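You operate a simulated robot arm through the tools that you are given. There is no shell and no other tool.

The job below is to be done with a simulated robot arm. You get a single attempt, and the scene is never put back.

TASK
Zero the Samira and spare strips: faders off, gain knobs to 0.
Fine: other strips stay as they are.

The check looks at the end state, three seconds after you hand in, the way a careful person would. Anything else that was tipped, shoved, dropped, spilled or broken makes it a failure.

THE ROBOT
A 7-joint arm with a two-finger parallel gripper, fixed in place. Base frame: the origin is at the foot of the arm, x ahead of it, y to its left, z up. Units: m, degrees, N and s.
Its first joint turns from -166.0 to 166.0 degrees. Payload 4.4 kg.
The tool frame sits at the grasp point between the pads (the TCP): z along the fingers, y along the line on which they close. The tips reach 0.023 m beyond it. The gripper opens to 0.094 m. The fingers are 0.038 m wide and 0.01 m thick; the gripper's body (0.054 by 0.096 m) begins 0.039 m behind the TCP.
Orientation is told as [roll, pitch, yaw] about the base's x, y, z axes, in that order, counted from this pose: with the fingers straight down and closing along the base's y, the tool's x points along the base's -x, its y along +y and its z along -z.

THE INTERFACE
- The arm moves only by the tool apply_moves. Its argument "series" is a list of rows, each a list of 7 numbers: the finger opening in m, from 0 to 0.094, then the shift along the tool's x, y, z in m, then the turn, a rotation vector about the tool's x, y, z in degrees. In form: [[gripper, dx, dy, dz, rx, ry, rz], ...]. A call has 1 to 20 rows; each row shifts and turns the commanded pose from where the row before left it, along the tool's axes as they then stand. Rows are played at 5 a second. More than 0.05 m and 8.6 degrees between two rows, or a gripper value outside its range, and nothing of the call is played. Where a pose cannot be reached the arm comes as near as it can. A force on the tool above 40 N (or 10 N above the force at the start of the call, whichever is more), or a blocked arm, ends the call early, and 0.2 s more pass. Each finger travels about 0.072 m/s and halts on what it meets, pressing with about 42 N; the grip force reading is that of the motor and also rises with nothing between the fingers. The clock runs only during rows and for 0.2 s after the last one: add rows that do not move to give the fingers time. It gives the time, the measured TCP pose, the force on the tool (base axes), the opening and the grip force at its end, in the units of the frame above (readings bear some noise), with the torque about the TCP (base axes, N m) and any sound that the robot's microphone picked up.
- Cameras (640 x 400 px; columns grow to the right, rows downward): "scene" is fixed at [0.0416, 0.4987, 1.5133]; the picture's right is [0.21, -0.98, 0.00], its down [-0.66, -0.14, -0.73] and it looks along [0.72, 0.15, -0.68] (base axes); focal length 348 px, centre (320, 200). "wrist" rides on the gripper at [0.086, 0.016, -0.075] in the tool frame; the picture's right is [-0.18, 0.98, 0.00], its down [-0.58, -0.11, -0.81] and it looks along [-0.79, -0.15, 0.59] (tool axes); focal length 243 px, centre (320, 200). There is no depth. A picture from a camera that has moved, and an enlarged one, comes with that camera's place and axes in the base frame and with its lens. The place of the scene camera against the robot may be out by one fixed shift of up to 0.012 m in any direction.
- snapshot(camera): a new picture of that camera. The clock stands still meanwhile.
- zoom(camera, box): a new picture of the part [left, top, right, bottom] of that camera's present view, enlarged. The clock stands still meanwhile.
- close_job(): hands the job in; it is judged then, once.

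Nothing tells you positions but the pictures and the camera data. Unless the task says otherwise, let go and move clear before handing in.

The tools are called after "Request:" as name(argument=value, ...) on one line, values as JSON. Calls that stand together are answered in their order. apply_moves: Moves the arm, as the interface text tells. Its arguments: {"type":"object","properties":{"series":{"type":"array","items":{"type":"array","items":{"type":"number"}}}},"required":["series"]} The other tools are called the same way: snapshot (camera) takes a picture; zoom (camera, box) takes an enlarged picture of a part of a camera's view; close_job () hands the job in.

At the start:

```text
t: 0.0
tool_pos: [0.5669, 0.4572, 1.1506]
tcp_rot: [0.0, 0.0, 0.0]
wrist_force: [0.7, -0.3, 0.2]
ft_torque: [-0.02, -0.02, 0.02]
gripper_width: 0.0941
grasp_force: 0.0
```

scene: 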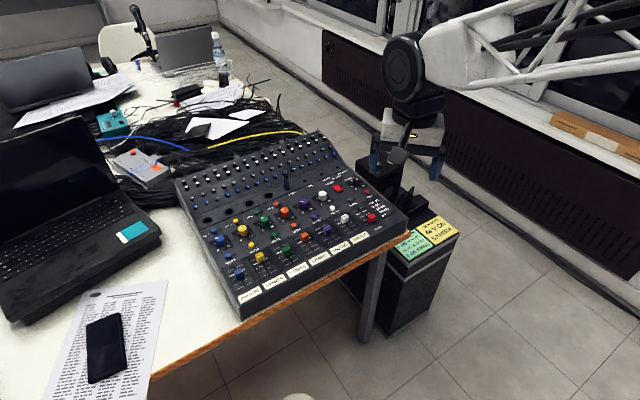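
wrist: 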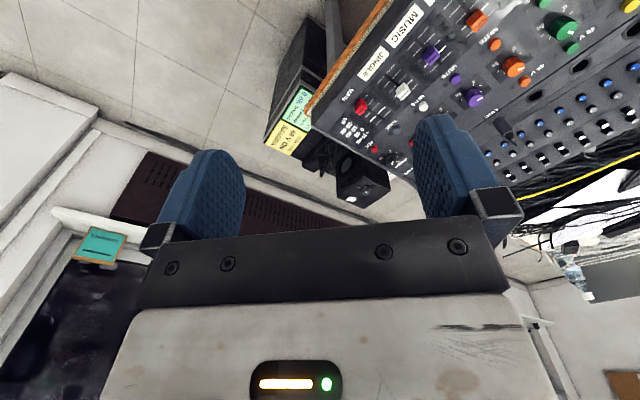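

I see a mixing console on a table, with labelled strips, coloured knobs and sticky notes beside it. I'll zoom in to read the labels and notes before I move anything.

Request:
zoom(camera="scene", box=[170, 120, 420, 320])

Request:
zoom(camera="scene", box=[220, 230, 380, 330])

Request:
zoom(camera="scene", box=[380, 200, 470, 260])

Request:
zoom(camera="wrist", box=[260, 0, 640, 200])

```text
2.00 times, centred on (295, 220) of scene
camera zoom: at [0.0416, 0.4987, 1.5133], right [0.21, -0.98, 0.0], down [-0.66, -0.14, -0.73], along [0.72, 0.15, -0.68], focal length 697 px, centre (370, 160)
```

zoom: 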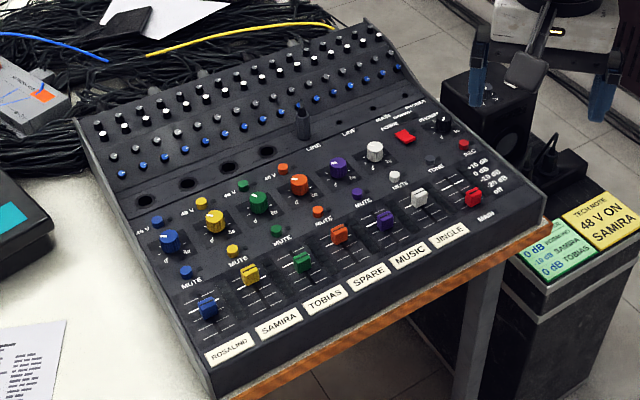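

```text
4.00 times, centred on (300, 280) of scene
camera zoom: at [0.0416, 0.4987, 1.5133], right [0.21, -0.98, 0.0], down [-0.66, -0.14, -0.73], along [0.72, 0.15, -0.68], focal length 1394 px, centre (400, -120)
```

zoom: 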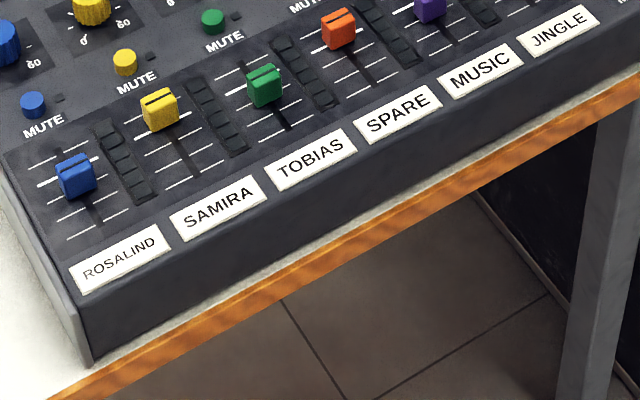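

```text
6.67 times, centred on (425, 230) of scene
camera zoom: at [0.0416, 0.4987, 1.5133], right [0.21, -0.98, 0.0], down [-0.66, -0.14, -0.73], along [0.72, 0.15, -0.68], focal length 2323 px, centre (-380, 0)
```

zoom: 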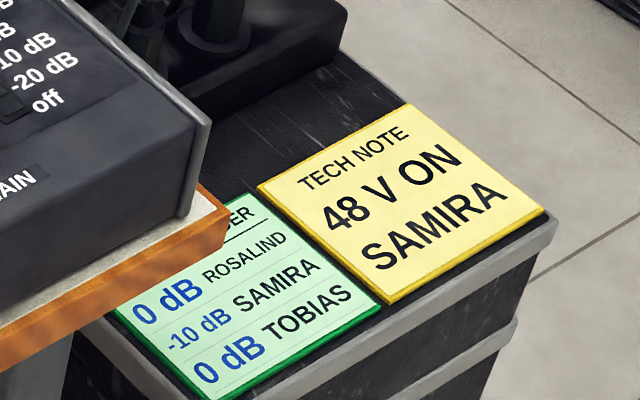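

```text
1.68 times, centred on (450, 100) of wrist
camera zoom: at [0.4802, 0.4727, 1.2251], right [0.18, 0.98, 0.0], down [0.58, -0.11, 0.81], along [0.79, -0.15, -0.59], focal length 409 px, centre (101, 368)
```

zoom: 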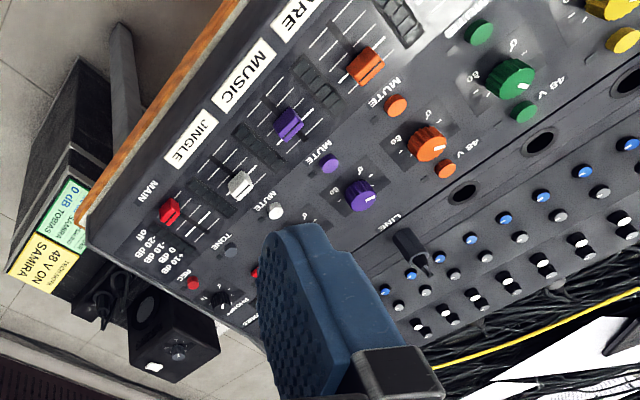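

The strips run Rosalind (blue), Samira (yellow), Tobias (green), Spare (orange), Music, Jingle and Main, with the panel surface at about z≈0.77. I'll look closer at the yellow and orange strips to read the knob pointers and fader scales.

Request:
zoom(camera="scene", box=[215, 200, 279, 240])

Request:
zoom(camera="scene", box=[260, 190, 324, 230])

Request:
zoom(camera="scene", box=[225, 235, 289, 275])

Request:
zoom(camera="scene", box=[280, 220, 344, 260])

Request:
zoom(camera="scene", box=[320, 170, 400, 220])

Request:
zoom(camera="scene", box=[170, 120, 330, 220])

```text
10.00 times, centred on (247, 220) of scene
camera zoom: at [0.0416, 0.4987, 1.5133], right [0.21, -0.98, 0.0], down [-0.66, -0.14, -0.73], along [0.72, 0.15, -0.68], focal length 3484 px, centre (1050, 0)
```

zoom: 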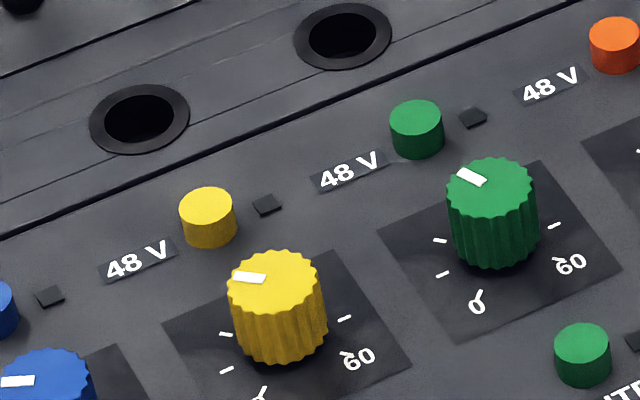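

```text
10.00 times, centred on (292, 210) of scene
camera zoom: at [0.0416, 0.4987, 1.5133], right [0.21, -0.98, 0.0], down [-0.66, -0.14, -0.73], along [0.72, 0.15, -0.68], focal length 3484 px, centre (600, 100)
```

zoom: 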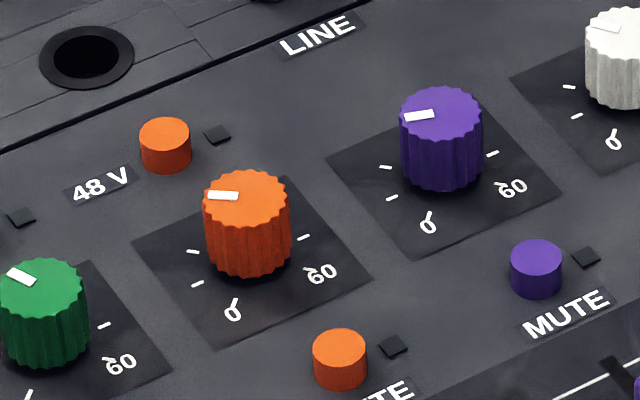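

```text
10.00 times, centred on (257, 255) of scene
camera zoom: at [0.0416, 0.4987, 1.5133], right [0.21, -0.98, 0.0], down [-0.66, -0.14, -0.73], along [0.72, 0.15, -0.68], focal length 3484 px, centre (950, -350)
```

zoom: 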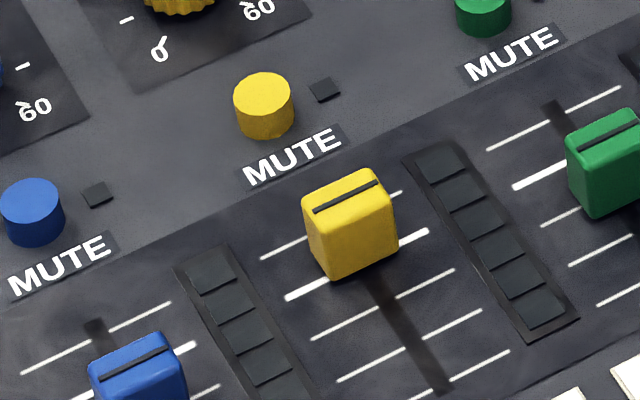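

```text
10.00 times, centred on (312, 240) of scene
camera zoom: at [0.0416, 0.4987, 1.5133], right [0.21, -0.98, 0.0], down [-0.66, -0.14, -0.73], along [0.72, 0.15, -0.68], focal length 3484 px, centre (400, -200)
```

zoom: 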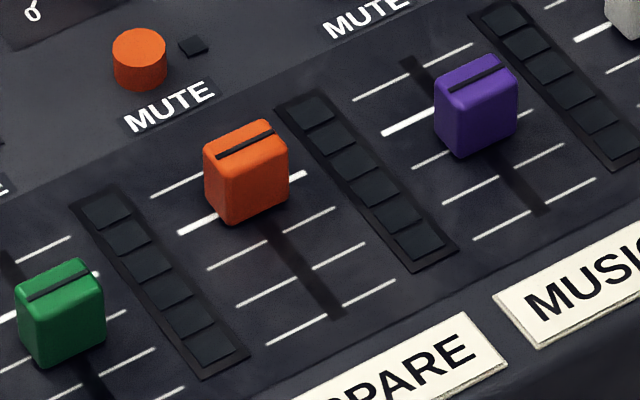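

```text
8.00 times, centred on (360, 195) of scene
camera zoom: at [0.0416, 0.4987, 1.5133], right [0.21, -0.98, 0.0], down [-0.66, -0.14, -0.73], along [0.72, 0.15, -0.68], focal length 2788 px, centre (0, 240)
```

zoom: 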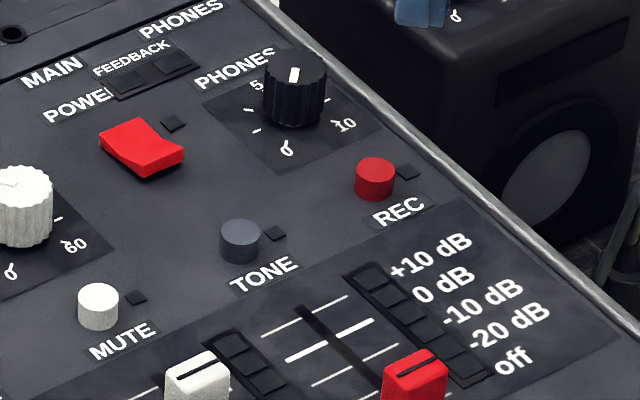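

```text
4.00 times, centred on (250, 170) of scene
camera zoom: at [0.0416, 0.4987, 1.5133], right [0.21, -0.98, 0.0], down [-0.66, -0.14, -0.73], along [0.72, 0.15, -0.68], focal length 1394 px, centre (600, 320)
```

zoom: 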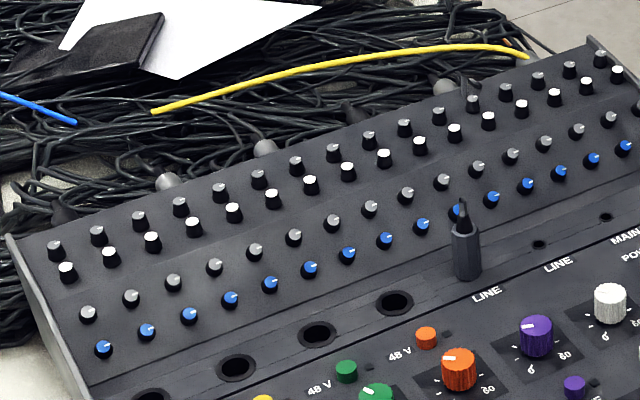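

The scales read top to bottom as +10, 0, -10, -20, off, and each gain dial has its 0 at about 7 o'clock. Both target pointers sit near 10 o'clock. The mixer is turned about 40° to the base, so next I'll turn the tool to match and move over it for a closer wrist view.

Request:
apply_moves(series=[[0.094, 0, 0, 0, 0, 0, -8.12], [0.094, 0, 0, 0, 0, 0, -8.12], [0.094, 0, 0, 0, 0, 0, -8.12], [0.094, 0, 0, 0, 0, 0, -8.12], [0.094, 0, 0, 0, 0, 0, -8.12], [0.094, -0.0237, 0.0243, 0.02, 0, 0, 0], [0.094, -0.0237, 0.0243, 0.02, 0, 0, 0], [0.094, -0.0237, 0.0243, 0.02, 0, 0, 0], [0.094, -0.0237, 0.0243, 0.02, 0, 0, 0], [0.094, -0.0237, 0.0243, 0.02, 0, 0, 0], [0.094, -0.0237, 0.0243, 0.02, 0, 0, 0], [0.094, 0, 0, 0, 0, 0, 0]])

Request:
snapshot(camera="wrist")

Request:
snapshot(camera="scene")

```text
t: 2.6
tool_pos: [0.5782, 0.6586, 1.0291]
tcp_rot: [0.1, 0.1, 40.5]
wrist_force: [0.2, -0.3, -0.2]
ft_torque: [-0.02, 0.01, 0.02]
gripper_width: 0.0938
grasp_force: 0.0
```

```text
taken
camera wrist: at [0.5022, 0.6158, 1.1045], right [-0.5, 0.87, 0.0], down [0.51, 0.3, 0.81], along [0.7, 0.4, -0.59], focal length 243 px, centre (320, 200)
```

wrist: 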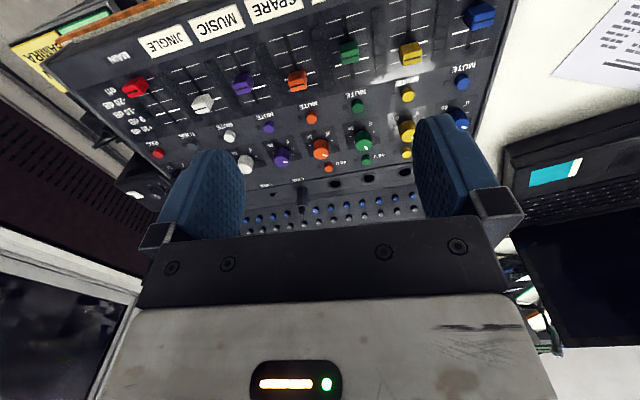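

```text
taken
```

scene: 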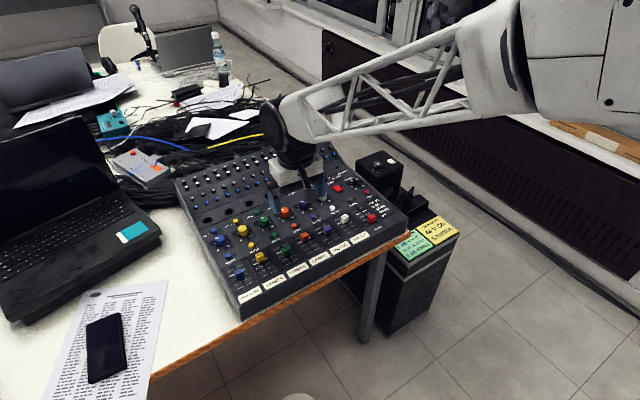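

The arm now hovers over the mixer with its yaw roughly matched. I'll zoom the wrist view to locate the knobs and faders accurately.

Request:
zoom(camera="wrist", box=[240, 0, 400, 100])

Request:
zoom(camera="wrist", box=[340, 0, 500, 100])

Request:
zoom(camera="wrist", box=[240, 90, 432, 210])

Request:
zoom(camera="wrist", box=[60, 0, 260, 125])

```text
4.00 times, centred on (320, 50) of wrist
camera zoom: at [0.5022, 0.6158, 1.1045], right [-0.5, 0.87, 0.0], down [0.51, 0.3, 0.81], along [0.7, 0.4, -0.59], focal length 970 px, centre (320, 800)
```

zoom: 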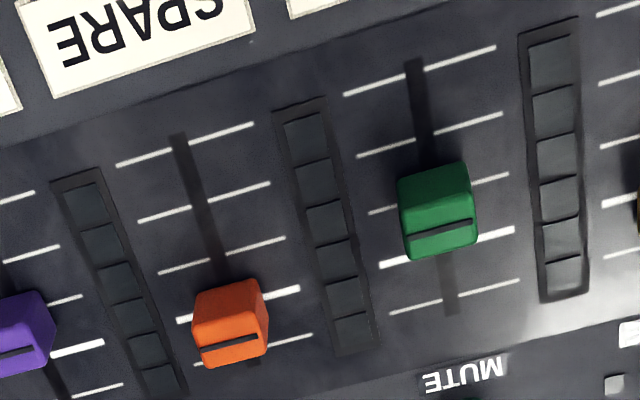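

```text
4.00 times, centred on (420, 50) of wrist
camera zoom: at [0.5022, 0.6158, 1.1045], right [-0.5, 0.87, 0.0], down [0.51, 0.3, 0.81], along [0.7, 0.4, -0.59], focal length 970 px, centre (-80, 800)
```

zoom: 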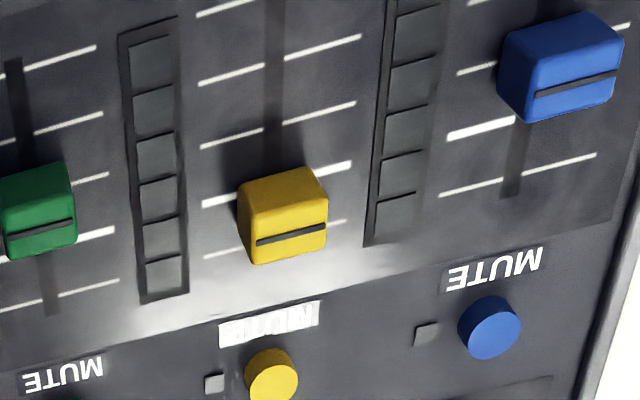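

```text
3.33 times, centred on (336, 150) of wrist
camera zoom: at [0.5022, 0.6158, 1.1045], right [-0.5, 0.87, 0.0], down [0.51, 0.3, 0.81], along [0.7, 0.4, -0.59], focal length 809 px, centre (267, 367)
```

zoom: 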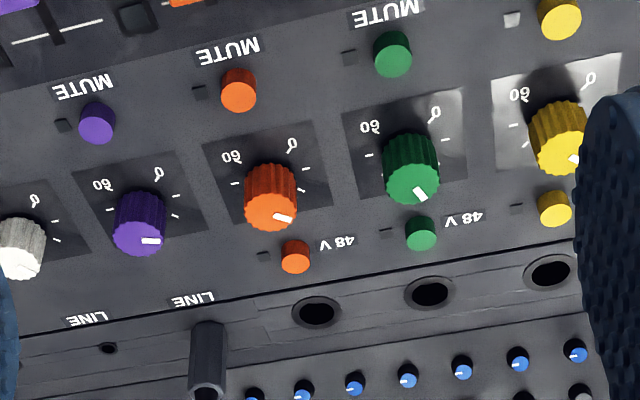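

```text
3.20 times, centred on (160, 62) of wrist
camera zoom: at [0.5022, 0.6158, 1.1045], right [-0.5, 0.87, 0.0], down [0.51, 0.3, 0.81], along [0.7, 0.4, -0.59], focal length 776 px, centre (832, 640)
```

zoom: 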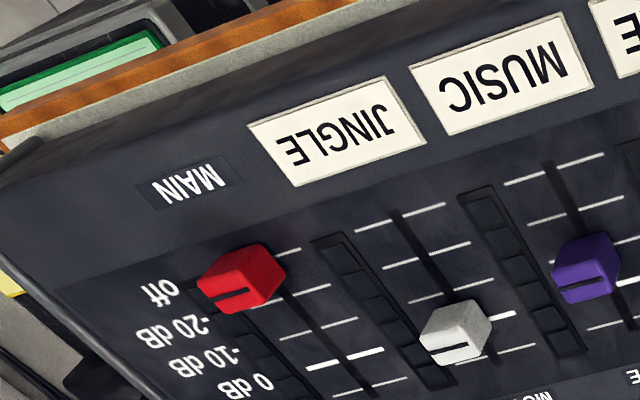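

From this view the mixer's yaw works out at about 45°, with a strip pitch near 0.072 m and the knob row about 1.06 m from the base. I'll square up to 45° and go lower for a second view, to triangulate the panel height and slope.

Request:
apply_moves(series=[[0.094, 0, 0, 0, 0, 0, -4.4], [0.094, -0.001, 0.008, 0.043, 0, 0, 0], [0.094, -0.001, 0.008, 0.043, 0, 0, 0], [0.094, -0.001, 0.008, 0.043, 0, 0, 0], [0.094, 0, 0, 0, 0, 0, 0]])

Request:
snapshot(camera="wrist")

Request:
snapshot(camera="scene")

```text
t: 3.8
tool_pos: [0.5652, 0.6815, 0.9014]
tcp_rot: [0.0, -0.1, 45.0]
wrist_force: [0.2, 0.3, -1.2]
ft_torque: [-0.03, 0.0, -0.01]
gripper_width: 0.0942
grasp_force: 0.2
```

```text
taken
camera wrist: at [0.4918, 0.6312, 0.9763], right [-0.57, 0.82, 0.0], down [0.49, 0.33, 0.81], along [0.67, 0.46, -0.59], focal length 243 px, centre (320, 200)
```

wrist: 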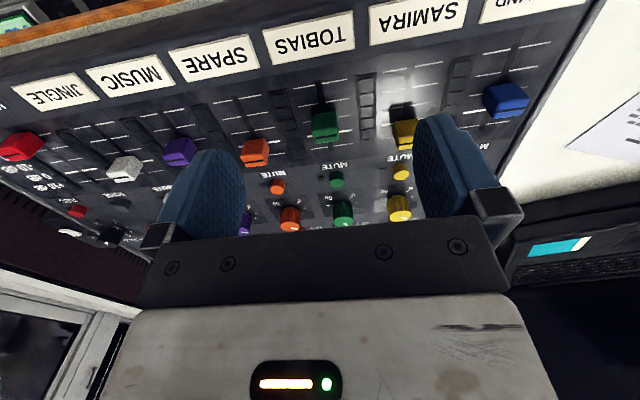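

```text
taken
```

scene: 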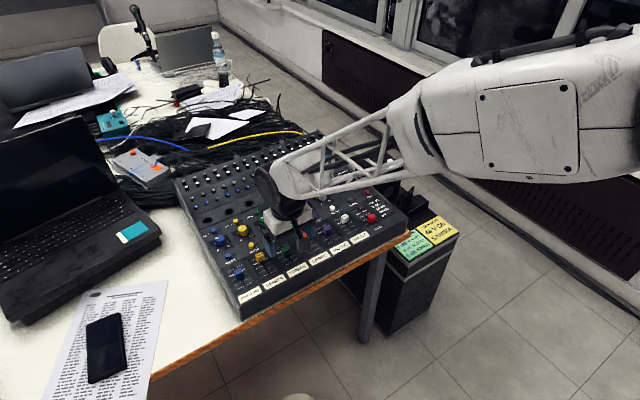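

Request:
zoom(camera="wrist", box=[220, 20, 380, 120])

Request:
zoom(camera="wrist", box=[360, 0, 520, 100])

Request:
zoom(camera="wrist", box=[236, 120, 428, 240])

Request:
zoom(camera="wrist", box=[60, 20, 260, 145])

```text
4.00 times, centred on (300, 70) of wrist
camera zoom: at [0.4918, 0.6312, 0.9763], right [-0.57, 0.82, 0.0], down [0.49, 0.33, 0.81], along [0.67, 0.46, -0.59], focal length 970 px, centre (400, 720)
```

zoom: 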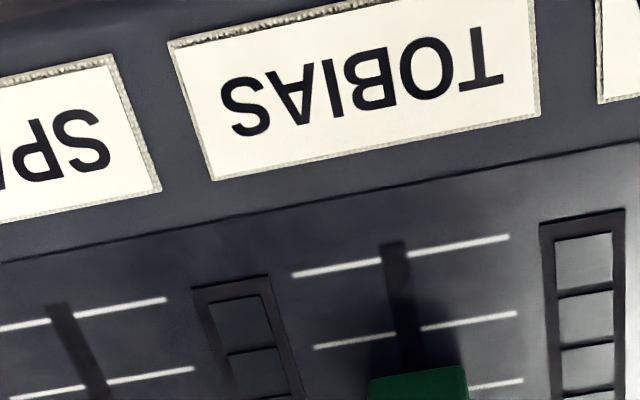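

```text
4.00 times, centred on (440, 50) of wrist
camera zoom: at [0.4918, 0.6312, 0.9763], right [-0.57, 0.82, 0.0], down [0.49, 0.33, 0.81], along [0.67, 0.46, -0.59], focal length 970 px, centre (-160, 800)
```

zoom: 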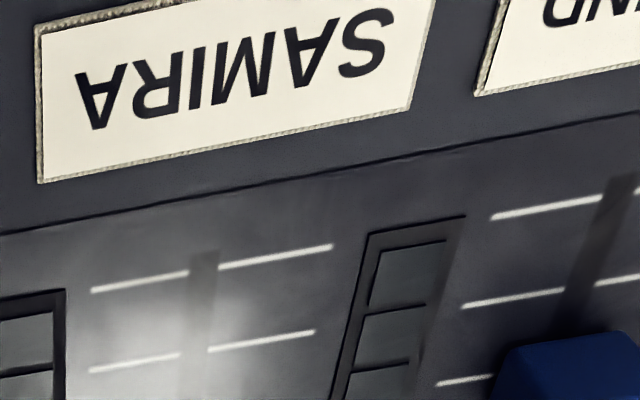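

```text
3.33 times, centred on (332, 180) of wrist
camera zoom: at [0.4918, 0.6312, 0.9763], right [-0.57, 0.82, 0.0], down [0.49, 0.33, 0.81], along [0.67, 0.46, -0.59], focal length 809 px, centre (280, 267)
```

zoom: 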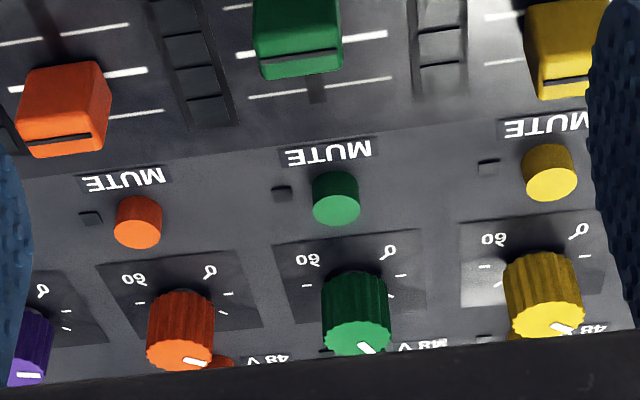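

```text
3.20 times, centred on (160, 82) of wrist
camera zoom: at [0.4918, 0.6312, 0.9763], right [-0.57, 0.82, 0.0], down [0.49, 0.33, 0.81], along [0.67, 0.46, -0.59], focal length 776 px, centre (832, 576)
```

zoom: 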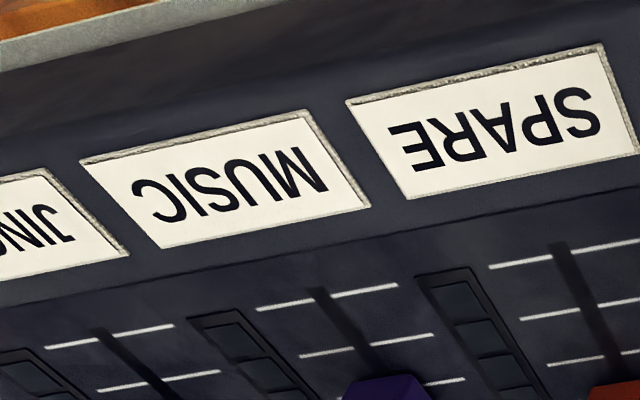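

The two views agree on a flat panel at z≈0.80. The tops of the caps and knobs are at z≈0.83, the fader "off" line sits at W≈0.886 along the mixer's depth axis, the knobs at W≈1.04, and the strips are about 0.066 m apart. I'll take the Samira fader first: hover above its cap with the fingers narrowed, then check the alignment.

Request:
apply_moves(series=[[0.07, -0.016, 0.021, 0, 0, 0, 0], [0.05, -0.016, 0.021, 0, 0, 0, 0], [0.05, -0.017, 0.021, 0, 0, 0, 0], [0.05, 0, 0, 0.02, 0, 0, 0], [0.05, 0, 0, 0, 0, 0, 0]])

Request:
snapshot(camera="wrist")

Request:
snapshot(camera="scene")

```text
t: 5.0
tool_pos: [0.5551, 0.7584, 0.8812]
tcp_rot: [-0.1, 0.1, 45.0]
wrist_force: [0.0, -0.7, -0.6]
ft_torque: [-0.03, 0.0, 0.02]
gripper_width: 0.05
grasp_force: 0.2
```

```text
taken
camera wrist: at [0.4816, 0.7086, 0.9557], right [-0.57, 0.82, 0.0], down [0.49, 0.33, 0.81], along [0.67, 0.46, -0.59], focal length 243 px, centre (320, 200)
```

wrist: 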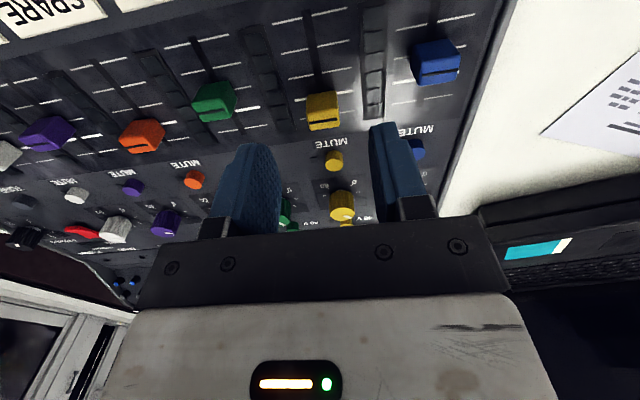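

```text
taken
```

scene: 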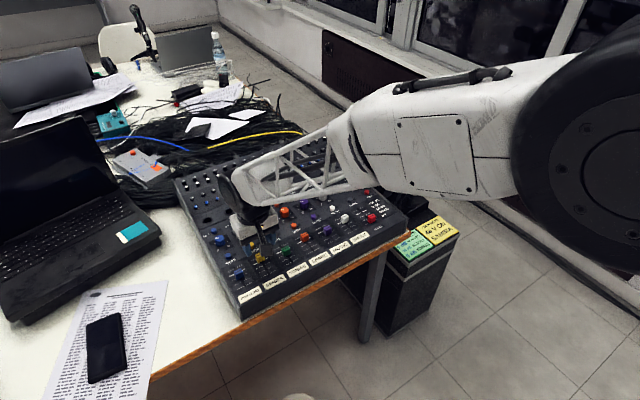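

Request:
zoom(camera="wrist", box=[256, 60, 384, 140])

Request:
zoom(camera="wrist", box=[256, 130, 416, 230])

Request:
zoom(camera="scene", box=[200, 190, 320, 265])

```text
5.00 times, centred on (320, 100) of wrist
camera zoom: at [0.4816, 0.7086, 0.9557], right [-0.57, 0.82, 0.0], down [0.49, 0.33, 0.81], along [0.67, 0.46, -0.59], focal length 1213 px, centre (320, 700)
```

zoom: 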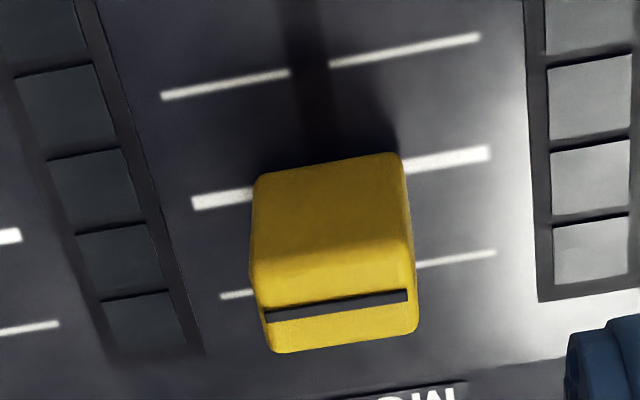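

```text
4.00 times, centred on (336, 180) of wrist
camera zoom: at [0.4816, 0.7086, 0.9557], right [-0.57, 0.82, 0.0], down [0.49, 0.33, 0.81], along [0.67, 0.46, -0.59], focal length 970 px, centre (256, 280)
```

zoom: 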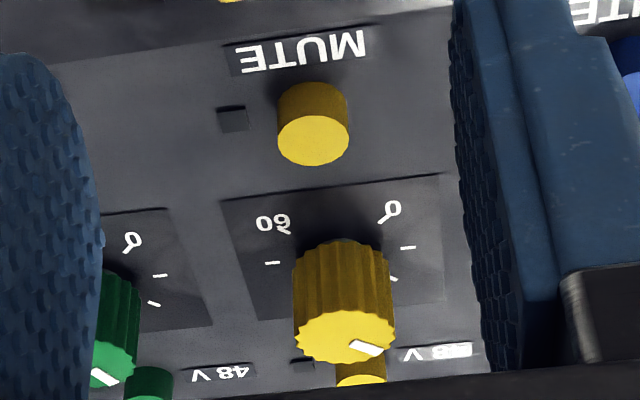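

```text
5.33 times, centred on (260, 228) of scene
camera zoom: at [0.0416, 0.4987, 1.5133], right [0.21, -0.98, 0.0], down [-0.66, -0.14, -0.73], along [0.72, 0.15, -0.68], focal length 1858 px, centre (640, 53)
```

zoom: 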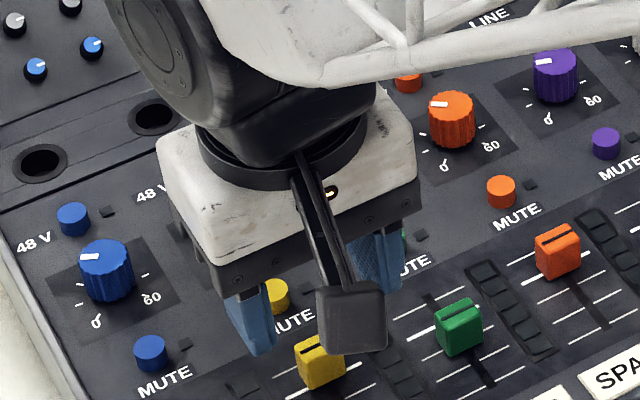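

The cap is centred at about U=-0.146, W=0.933, with its top at z≈0.828. The fingers straddle it within 2 mm, so I'll make that small correction, descend around the cap without touching the panel, and close gently.

Request:
apply_moves(series=[[0.05, -0.003, 0.002, 0, 0, 0, 0], [0.05, 0, 0, 0.012, 0, 0, 0], [0.05, 0, 0, 0.012, 0, 0, 0], [0.05, 0, 0, 0.011, 0, 0, 0], [0.05, 0, 0, 0.01, 0, 0, 0], [0.05, 0, 0, 0, 0, 0, 0]])

Request:
snapshot(camera="wrist")

Request:
zoom(camera="scene", box=[200, 190, 320, 265])

```text
t: 6.4
tool_pos: [0.5563, 0.7612, 0.8375]
tcp_rot: [0.0, 0.0, 44.9]
wrist_force: [0.2, 0.1, 0.8]
ft_torque: [-0.02, -0.01, 0.0]
gripper_width: 0.0498
grasp_force: 0.0
```

```text
taken
camera wrist: at [0.4835, 0.712, 0.9125], right [-0.57, 0.82, 0.0], down [0.49, 0.33, 0.81], along [0.67, 0.46, -0.59], focal length 243 px, centre (320, 200)
```

wrist: 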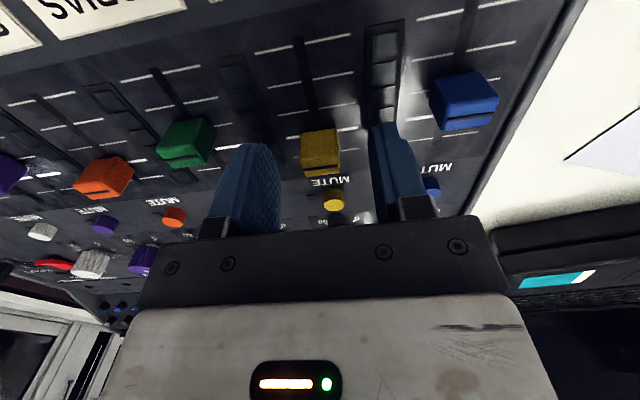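

```text
5.33 times, centred on (260, 228) of scene
camera zoom: at [0.0416, 0.4987, 1.5133], right [0.21, -0.98, 0.0], down [-0.66, -0.14, -0.73], along [0.72, 0.15, -0.68], focal length 1858 px, centre (640, 53)
```

zoom: 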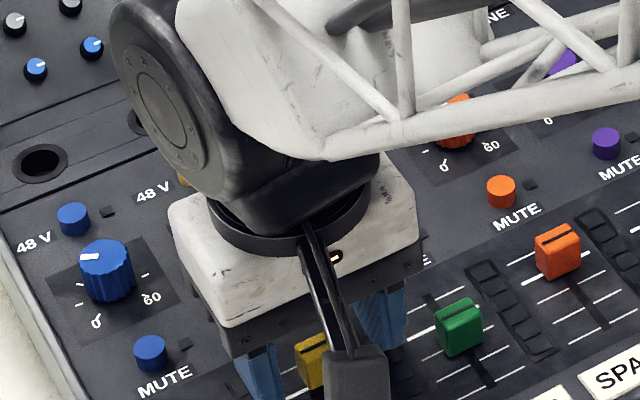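

Request:
apply_moves(series=[[0.03, 0, 0, 0, 0, 0, 0], [0.01, 0, 0, 0, 0, 0, 0], [0.01, 0, 0, 0, 0, 0, 0], [0.01, 0, 0, 0, 0, 0, 0]])

Request:
zoom(camera="wrist", box=[220, 60, 420, 185])

```text
t: 7.4
tool_pos: [0.557, 0.7621, 0.8365]
tcp_rot: [0.0, 0.0, 45.0]
wrist_force: [0.5, -0.4, 0.4]
ft_torque: [0.05, -0.01, -0.01]
gripper_width: 0.0191
grasp_force: 44.9
```

```text
3.20 times, centred on (320, 122) of wrist
camera zoom: at [0.4835, 0.712, 0.9124], right [-0.57, 0.82, 0.0], down [0.49, 0.33, 0.81], along [0.67, 0.46, -0.59], focal length 776 px, centre (320, 448)
```

zoom: 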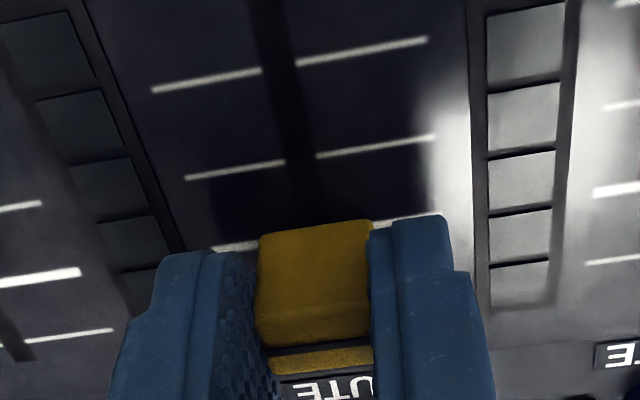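

The cap is gripped at 19 mm. Now I'll slide it toward the operator (tool +x) to the "off" end, watching the force.

Request:
apply_moves(series=[[0.01, 0.005, 0, 0, 0, 0, 0], [0.01, 0.005, 0, 0, 0, 0, 0], [0.01, 0.005, 0, 0, 0, 0, 0], [0.01, 0.005, 0, 0, 0, 0, 0], [0.01, 0, 0, 0, 0, 0, 0]])

Request:
snapshot(camera="wrist")

```text
t: 8.6
tool_pos: [0.542, 0.7474, 0.8369]
tcp_rot: [0.0, -0.1, 45.0]
wrist_force: [-4.6, 5.4, 2.9]
ft_torque: [0.25, -0.08, 0.02]
gripper_width: 0.0188
grasp_force: 44.7
```

```text
taken
camera wrist: at [0.4691, 0.6975, 0.9124], right [-0.57, 0.82, 0.0], down [0.49, 0.33, 0.81], along [0.67, 0.46, -0.59], focal length 243 px, centre (320, 200)
```

wrist: 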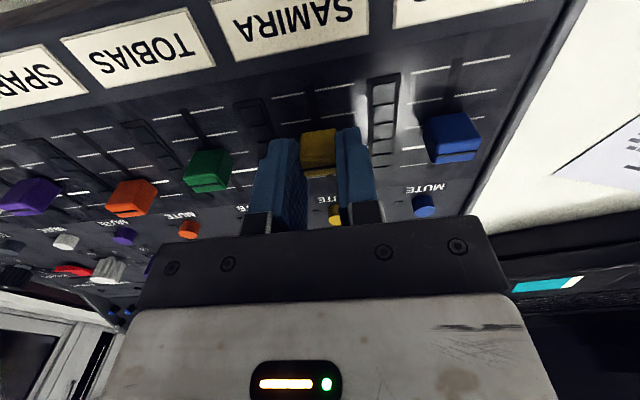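

Request:
apply_moves(series=[[0.01, 0.005, 0.0006, 0, 0, 0, 0], [0.01, 0.005, 0.0003, 0, 0, 0, 0], [0.01, 0.005, 0.0003, 0, 0, 0, 0], [0.01, 0.004, 0.0003, 0, 0, 0, 0], [0.01, 0, 0, 0, 0, 0, 0]])

Request:
snapshot(camera="wrist")

Request:
zoom(camera="wrist", box=[220, 60, 420, 185])

```text
t: 9.8
tool_pos: [0.5284, 0.7342, 0.8371]
tcp_rot: [0.0, 0.0, 44.9]
wrist_force: [22.8, -22.1, 10.2]
ft_torque: [-0.44, -0.33, -0.04]
gripper_width: 0.0185
grasp_force: 44.8
```

```text
taken
camera wrist: at [0.4552, 0.6839, 0.9124], right [-0.56, 0.83, 0.0], down [0.49, 0.33, 0.81], along [0.67, 0.46, -0.59], focal length 243 px, centre (320, 200)
```

wrist: 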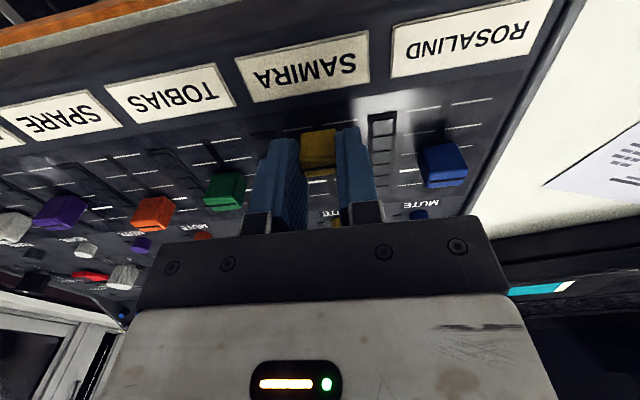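

```text
3.20 times, centred on (320, 122) of wrist
camera zoom: at [0.4552, 0.6839, 0.9124], right [-0.56, 0.83, 0.0], down [0.49, 0.33, 0.81], along [0.67, 0.46, -0.59], focal length 776 px, centre (320, 448)
```

zoom: 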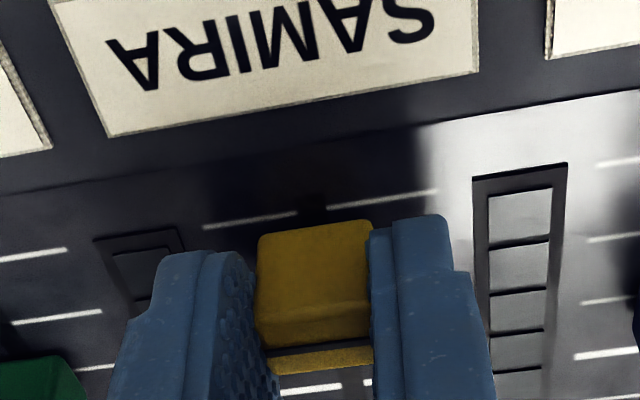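

The cap is about 7 mm short of "off", and I overcorrected sideways, leaving roughly 30 N against the rail. I'll take that back first and then continue in small steps.

Request:
apply_moves(series=[[0.01, 0, -0.0006, 0, 0, 0, 0], [0.01, 0, -0.0006, 0, 0, 0, 0], [0.01, 0, 0, 0, 0, 0, 0]])

Request:
apply_moves(series=[[0.01, 0.002, 0, 0, 0, 0, 0], [0.01, 0.002, 0, 0, 0, 0, 0], [0.01, 0, 0, 0, 0, 0, 0]])

Request:
zoom(camera="wrist", box=[220, 60, 420, 185])

```text
t: 10.6
tool_pos: [0.529, 0.7354, 0.8371]
tcp_rot: [-0.1, -0.1, 44.9]
wrist_force: [22.2, -23.2, 19.7]
ft_torque: [-0.4, -0.44, -0.04]
gripper_width: 0.0189
grasp_force: 45.2
```

```text
t: 11.6
tool_pos: [0.5264, 0.7315, 0.8372]
tcp_rot: [0.1, -0.1, 45.0]
wrist_force: [5.3, -4.8, 2.1]
ft_torque: [-0.14, -0.07, 0.06]
gripper_width: 0.0187
grasp_force: 45.0
stopped in row 3: the force on the tool passed its limit at 48 N (the readings are from after the stop); the commanded pose is now the measured one
```

```text
3.20 times, centred on (320, 122) of wrist
camera zoom: at [0.4531, 0.6817, 0.9121], right [-0.57, 0.82, 0.0], down [0.49, 0.33, 0.81], along [0.67, 0.46, -0.59], focal length 776 px, centre (320, 448)
```

zoom: 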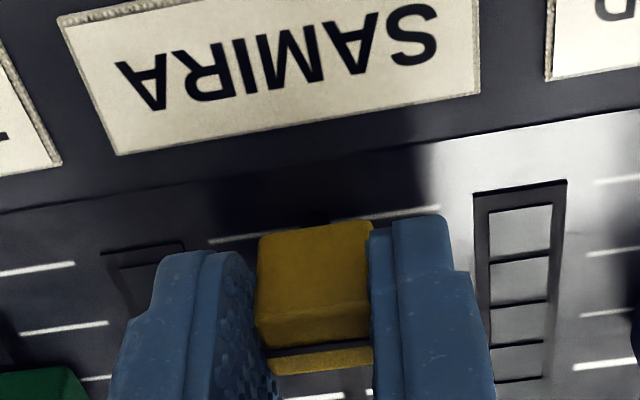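

Request:
apply_moves(series=[[0.01, 0.001, 0, 0, 0, 0, 0], [0.01, 0.001, 0, 0, 0, 0, 0], [0.01, 0, 0, 0, 0, 0, 0]])

```text
t: 12.4
tool_pos: [0.5253, 0.729, 0.8364]
tcp_rot: [0.1, 0.0, 45.0]
wrist_force: [17.1, -15.8, 2.7]
ft_torque: [-0.26, -0.33, -0.03]
gripper_width: 0.019
grasp_force: 44.8
```

Request:
apply_moves(series=[[0.01, 0, 0, 0, 0, 0, 0], [0.01, 0, 0, 0, 0, 0, 0]])

Request:
snapshot(camera="wrist")

Request:
snapshot(camera="scene")

```text
t: 13.0
tool_pos: [0.5248, 0.7314, 0.8362]
tcp_rot: [0.0, 0.0, 45.1]
wrist_force: [22.6, -22.6, 5.6]
ft_torque: [-0.41, -0.39, -0.04]
gripper_width: 0.0188
grasp_force: 45.3
```

```text
taken
camera wrist: at [0.4516, 0.6803, 0.9121], right [-0.56, 0.83, 0.0], down [0.49, 0.33, 0.81], along [0.67, 0.46, -0.59], focal length 243 px, centre (320, 200)
```

wrist: 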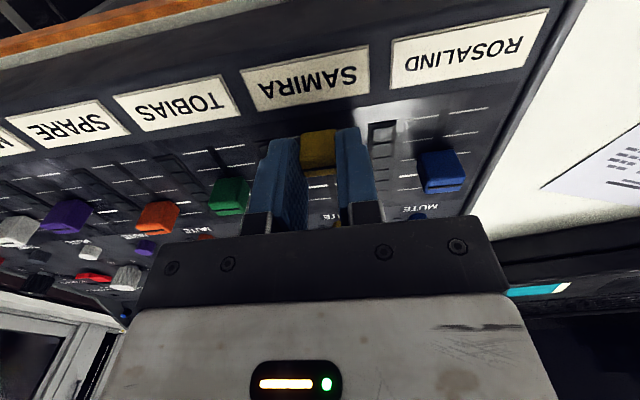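

```text
taken
```

scene: 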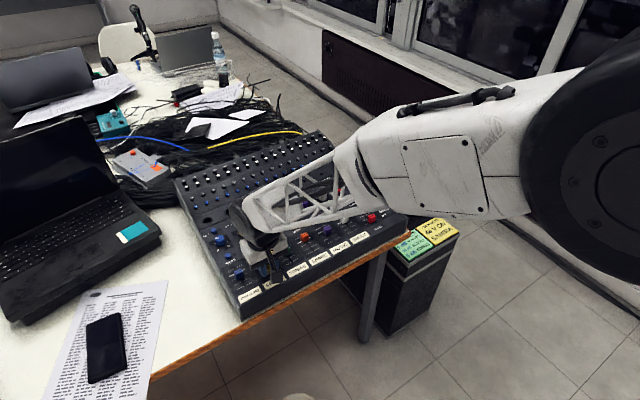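

Request:
zoom(camera="wrist", box=[240, 80, 400, 180])

Request:
zoom(camera="scene", box=[345, 195, 393, 225])

```text
4.00 times, centred on (320, 130) of wrist
camera zoom: at [0.4516, 0.6803, 0.9121], right [-0.56, 0.83, 0.0], down [0.49, 0.33, 0.81], along [0.67, 0.46, -0.59], focal length 970 px, centre (320, 480)
```

zoom: 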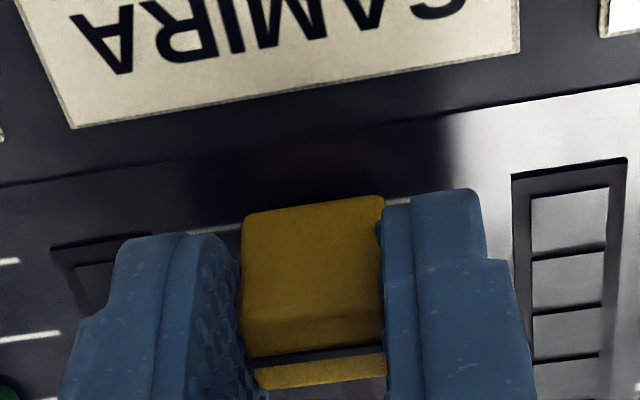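

```text
13.33 times, centred on (369, 210) of scene
camera zoom: at [0.0416, 0.4987, 1.5133], right [0.21, -0.98, 0.0], down [-0.66, -0.14, -0.73], along [0.72, 0.15, -0.68], focal length 4646 px, centre (-333, 67)
```

zoom: 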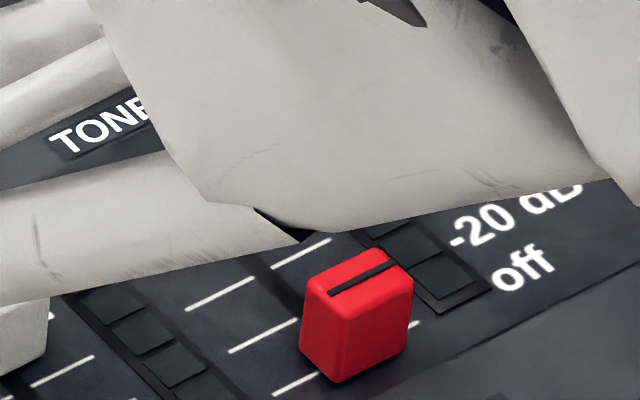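

Request:
apply_moves(series=[[0.01, 0, -0.001, 0, 0, 0, 0], [0.01, 0, 0, 0, 0, 0, 0]])

```text
t: 13.6
tool_pos: [0.5247, 0.7302, 0.8367]
tcp_rot: [0.0, -0.2, 45.0]
wrist_force: [7.1, -7.1, 6.5]
ft_torque: [-0.11, -0.13, -0.03]
gripper_width: 0.0189
grasp_force: 44.9
```

The side load has dropped to about 10 N. Now I'll ease the cap the last millimetre or two toward the end of its slot.

Request:
apply_moves(series=[[0.01, 0.001, 0, 0, 0, 0, 0], [0.01, 0.001, 0.0003, 0, 0, 0, 0]])

```text
t: 14.2
tool_pos: [0.5238, 0.729, 0.8378]
tcp_rot: [-0.1, 0.0, 44.9]
wrist_force: [6.3, -4.6, 4.9]
ft_torque: [0.14, -0.33, 0.04]
gripper_width: 0.0185
grasp_force: 45.2
```

Request:
apply_moves(series=[[0.01, 0.001, 0, 0, 0, 0, 0], [0.01, 0.001, 0, 0, 0, 0, 0], [0.01, 0, 0, 0, 0, 0, 0]])

Request:
zoom(camera="wrist", box=[240, 80, 400, 180])

```text
t: 15.0
tool_pos: [0.5229, 0.728, 0.8367]
tcp_rot: [0.0, -0.1, 45.0]
wrist_force: [8.0, 5.9, -1.1]
ft_torque: [0.22, -0.25, -0.02]
gripper_width: 0.0186
grasp_force: 45.0
```

```text
4.00 times, centred on (320, 130) of wrist
camera zoom: at [0.4489, 0.6774, 0.9121], right [-0.56, 0.83, 0.0], down [0.49, 0.33, 0.81], along [0.67, 0.46, -0.59], focal length 970 px, centre (320, 480)
```

zoom: 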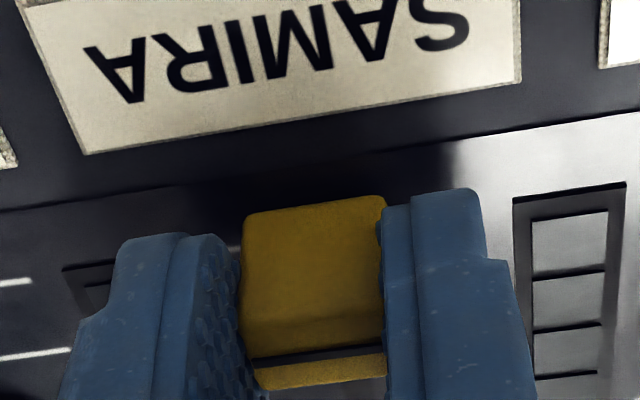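

Resistance is now building along the slide direction (about 10 N), so the Samira fader is at its end stop on the "off" line. I'll release, rise, and check.

Request:
apply_moves(series=[[0.03, 0, 0, 0, 0, 0, 0], [0.05, 0, 0, 0, 0, 0, 0], [0.05, 0, 0, 0, 0, 0, 0], [0.05, 0, 0, -0.02, 0, 0, 0], [0.05, 0, 0, -0.03, 0, 0, 0], [0.05, 0, 0, -0.03, 0, 0, 0], [0.05, 0, 0, 0, 0, 0, 0]])

Request:
snapshot(camera="wrist")

Request:
snapshot(camera="scene")

```text
t: 16.6
tool_pos: [0.5224, 0.7269, 0.9157]
tcp_rot: [0.0, 0.0, 45.0]
wrist_force: [0.9, -0.2, 0.6]
ft_torque: [-0.02, 0.01, 0.0]
gripper_width: 0.05
grasp_force: 0.2
```

```text
taken
camera wrist: at [0.449, 0.6765, 0.9912], right [-0.56, 0.83, 0.0], down [0.49, 0.33, 0.81], along [0.67, 0.46, -0.59], focal length 243 px, centre (320, 200)
```

wrist: 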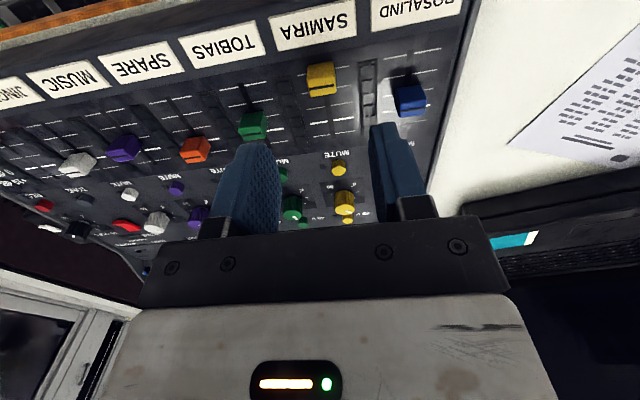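

```text
taken
```

scene: 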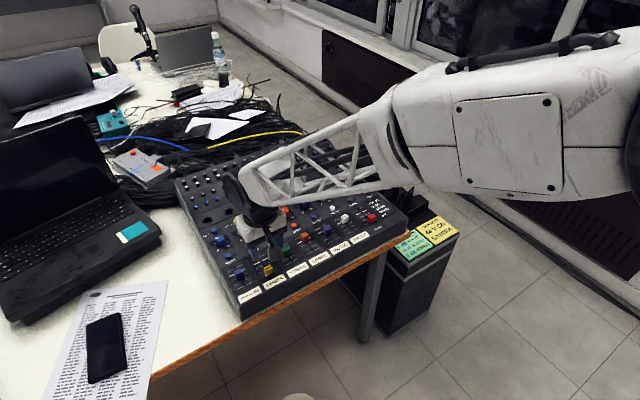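

Request:
zoom(camera="wrist", box=[260, 30, 388, 110])

Request:
zoom(camera="scene", box=[225, 235, 289, 275])

Request:
zoom(camera="wrist", box=[120, 60, 280, 160])

```text
5.00 times, centred on (324, 70) of wrist
camera zoom: at [0.449, 0.6765, 0.9912], right [-0.56, 0.83, 0.0], down [0.49, 0.33, 0.81], along [0.67, 0.46, -0.59], focal length 1213 px, centre (300, 850)
```

zoom: 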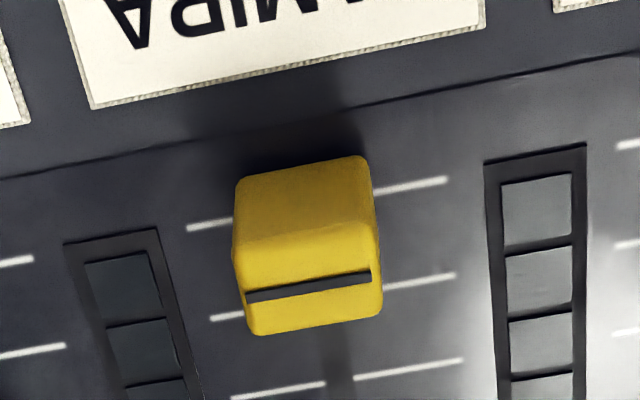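

```text
10.00 times, centred on (257, 255) of scene
camera zoom: at [0.0416, 0.4987, 1.5133], right [0.21, -0.98, 0.0], down [-0.66, -0.14, -0.73], along [0.72, 0.15, -0.68], focal length 3484 px, centre (950, -350)
```

zoom: 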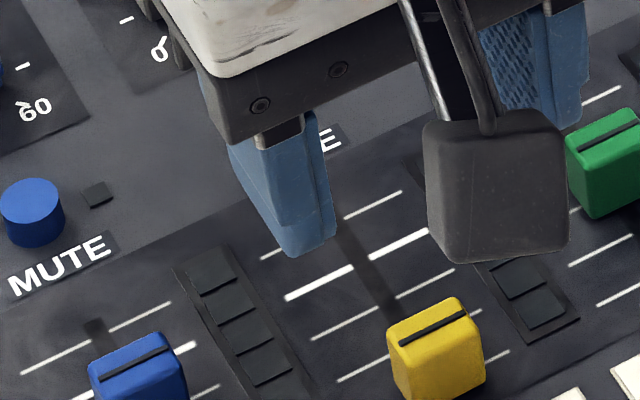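

```text
4.00 times, centred on (200, 110) of wrist
camera zoom: at [0.449, 0.6765, 0.9912], right [-0.56, 0.83, 0.0], down [0.49, 0.33, 0.81], along [0.67, 0.46, -0.59], focal length 970 px, centre (800, 560)
```

zoom: 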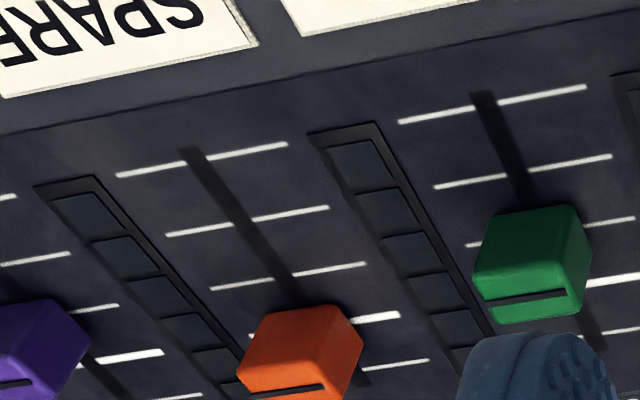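

The Samira fader sits on the "off" line and nothing else has shifted. Next I'll hover over the Spare (orange) cap at about U=-0.016, W=0.929.

Request:
apply_moves(series=[[0.05, -0.0116, -0.032, 0, 0, 0, 0], [0.05, -0.0116, -0.032, 0, 0, 0, 0], [0.05, -0.0116, -0.032, 0, 0, 0, 0], [0.05, -0.0116, -0.032, 0, 0, 0, 0], [0.05, 0, 0, 0.034, 0, 0, 0], [0.05, 0, 0, 0, 0, 0, 0]])

Request:
snapshot(camera="wrist")

Request:
zoom(camera="wrist", box=[256, 60, 384, 140])

```text
t: 18.0
tool_pos: [0.6444, 0.6698, 0.883]
tcp_rot: [0.1, -0.1, 45.0]
wrist_force: [0.7, 0.3, 0.4]
ft_torque: [0.0, 0.0, -0.03]
gripper_width: 0.0501
grasp_force: 0.2
```

```text
taken
camera wrist: at [0.5717, 0.6202, 0.9574], right [-0.56, 0.83, 0.0], down [0.49, 0.33, 0.81], along [0.67, 0.46, -0.59], focal length 243 px, centre (320, 200)
```

wrist: 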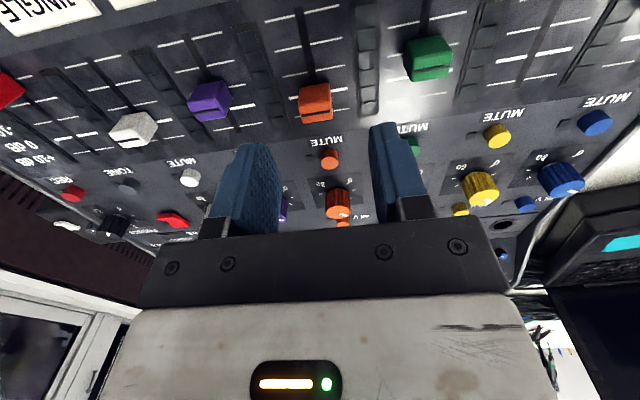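

```text
5.00 times, centred on (320, 100) of wrist
camera zoom: at [0.5717, 0.6202, 0.9574], right [-0.56, 0.83, 0.0], down [0.49, 0.33, 0.81], along [0.67, 0.46, -0.59], focal length 1213 px, centre (320, 700)
```

zoom: 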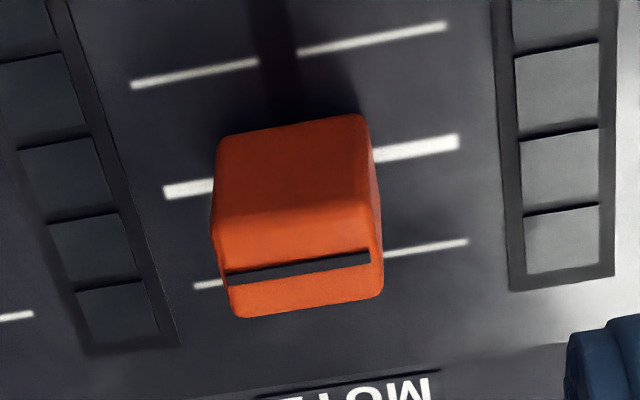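

The orange cap is 2 mm to the +U side and level in W. I'll correct that, descend, and grip it.

Request:
apply_moves(series=[[0.05, 0.0005, -0.002, 0, 0, 0, 0], [0.05, 0, 0, 0.012, 0, 0, 0], [0.05, 0, 0, 0.012, 0, 0, 0], [0.05, 0, 0, 0.012, 0, 0, 0], [0.05, 0, 0, 0.0105, 0, 0, 0], [0.05, 0, 0, 0, 0, 0, 0], [0.03, 0, 0, 0, 0, 0, 0], [0.01, 0, 0, 0, 0, 0, 0], [0.01, 0, 0, 0, 0, 0, 0], [0.01, 0, 0, 0, 0, 0, 0]])

Request:
snapshot(camera="wrist")

```text
t: 20.2
tool_pos: [0.6469, 0.6686, 0.8371]
tcp_rot: [0.1, 0.0, 45.0]
wrist_force: [-3.0, 4.4, -0.7]
ft_torque: [0.1, -0.01, -0.01]
gripper_width: 0.0186
grasp_force: 45.1
```

```text
taken
camera wrist: at [0.5731, 0.6177, 0.9116], right [-0.56, 0.83, 0.0], down [0.49, 0.33, 0.81], along [0.67, 0.46, -0.59], focal length 243 px, centre (320, 200)
```

wrist: 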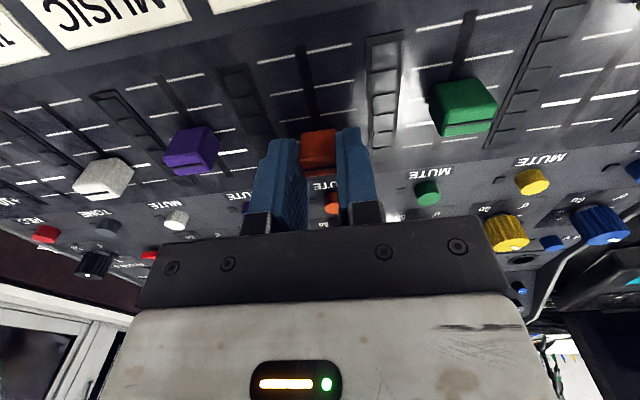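

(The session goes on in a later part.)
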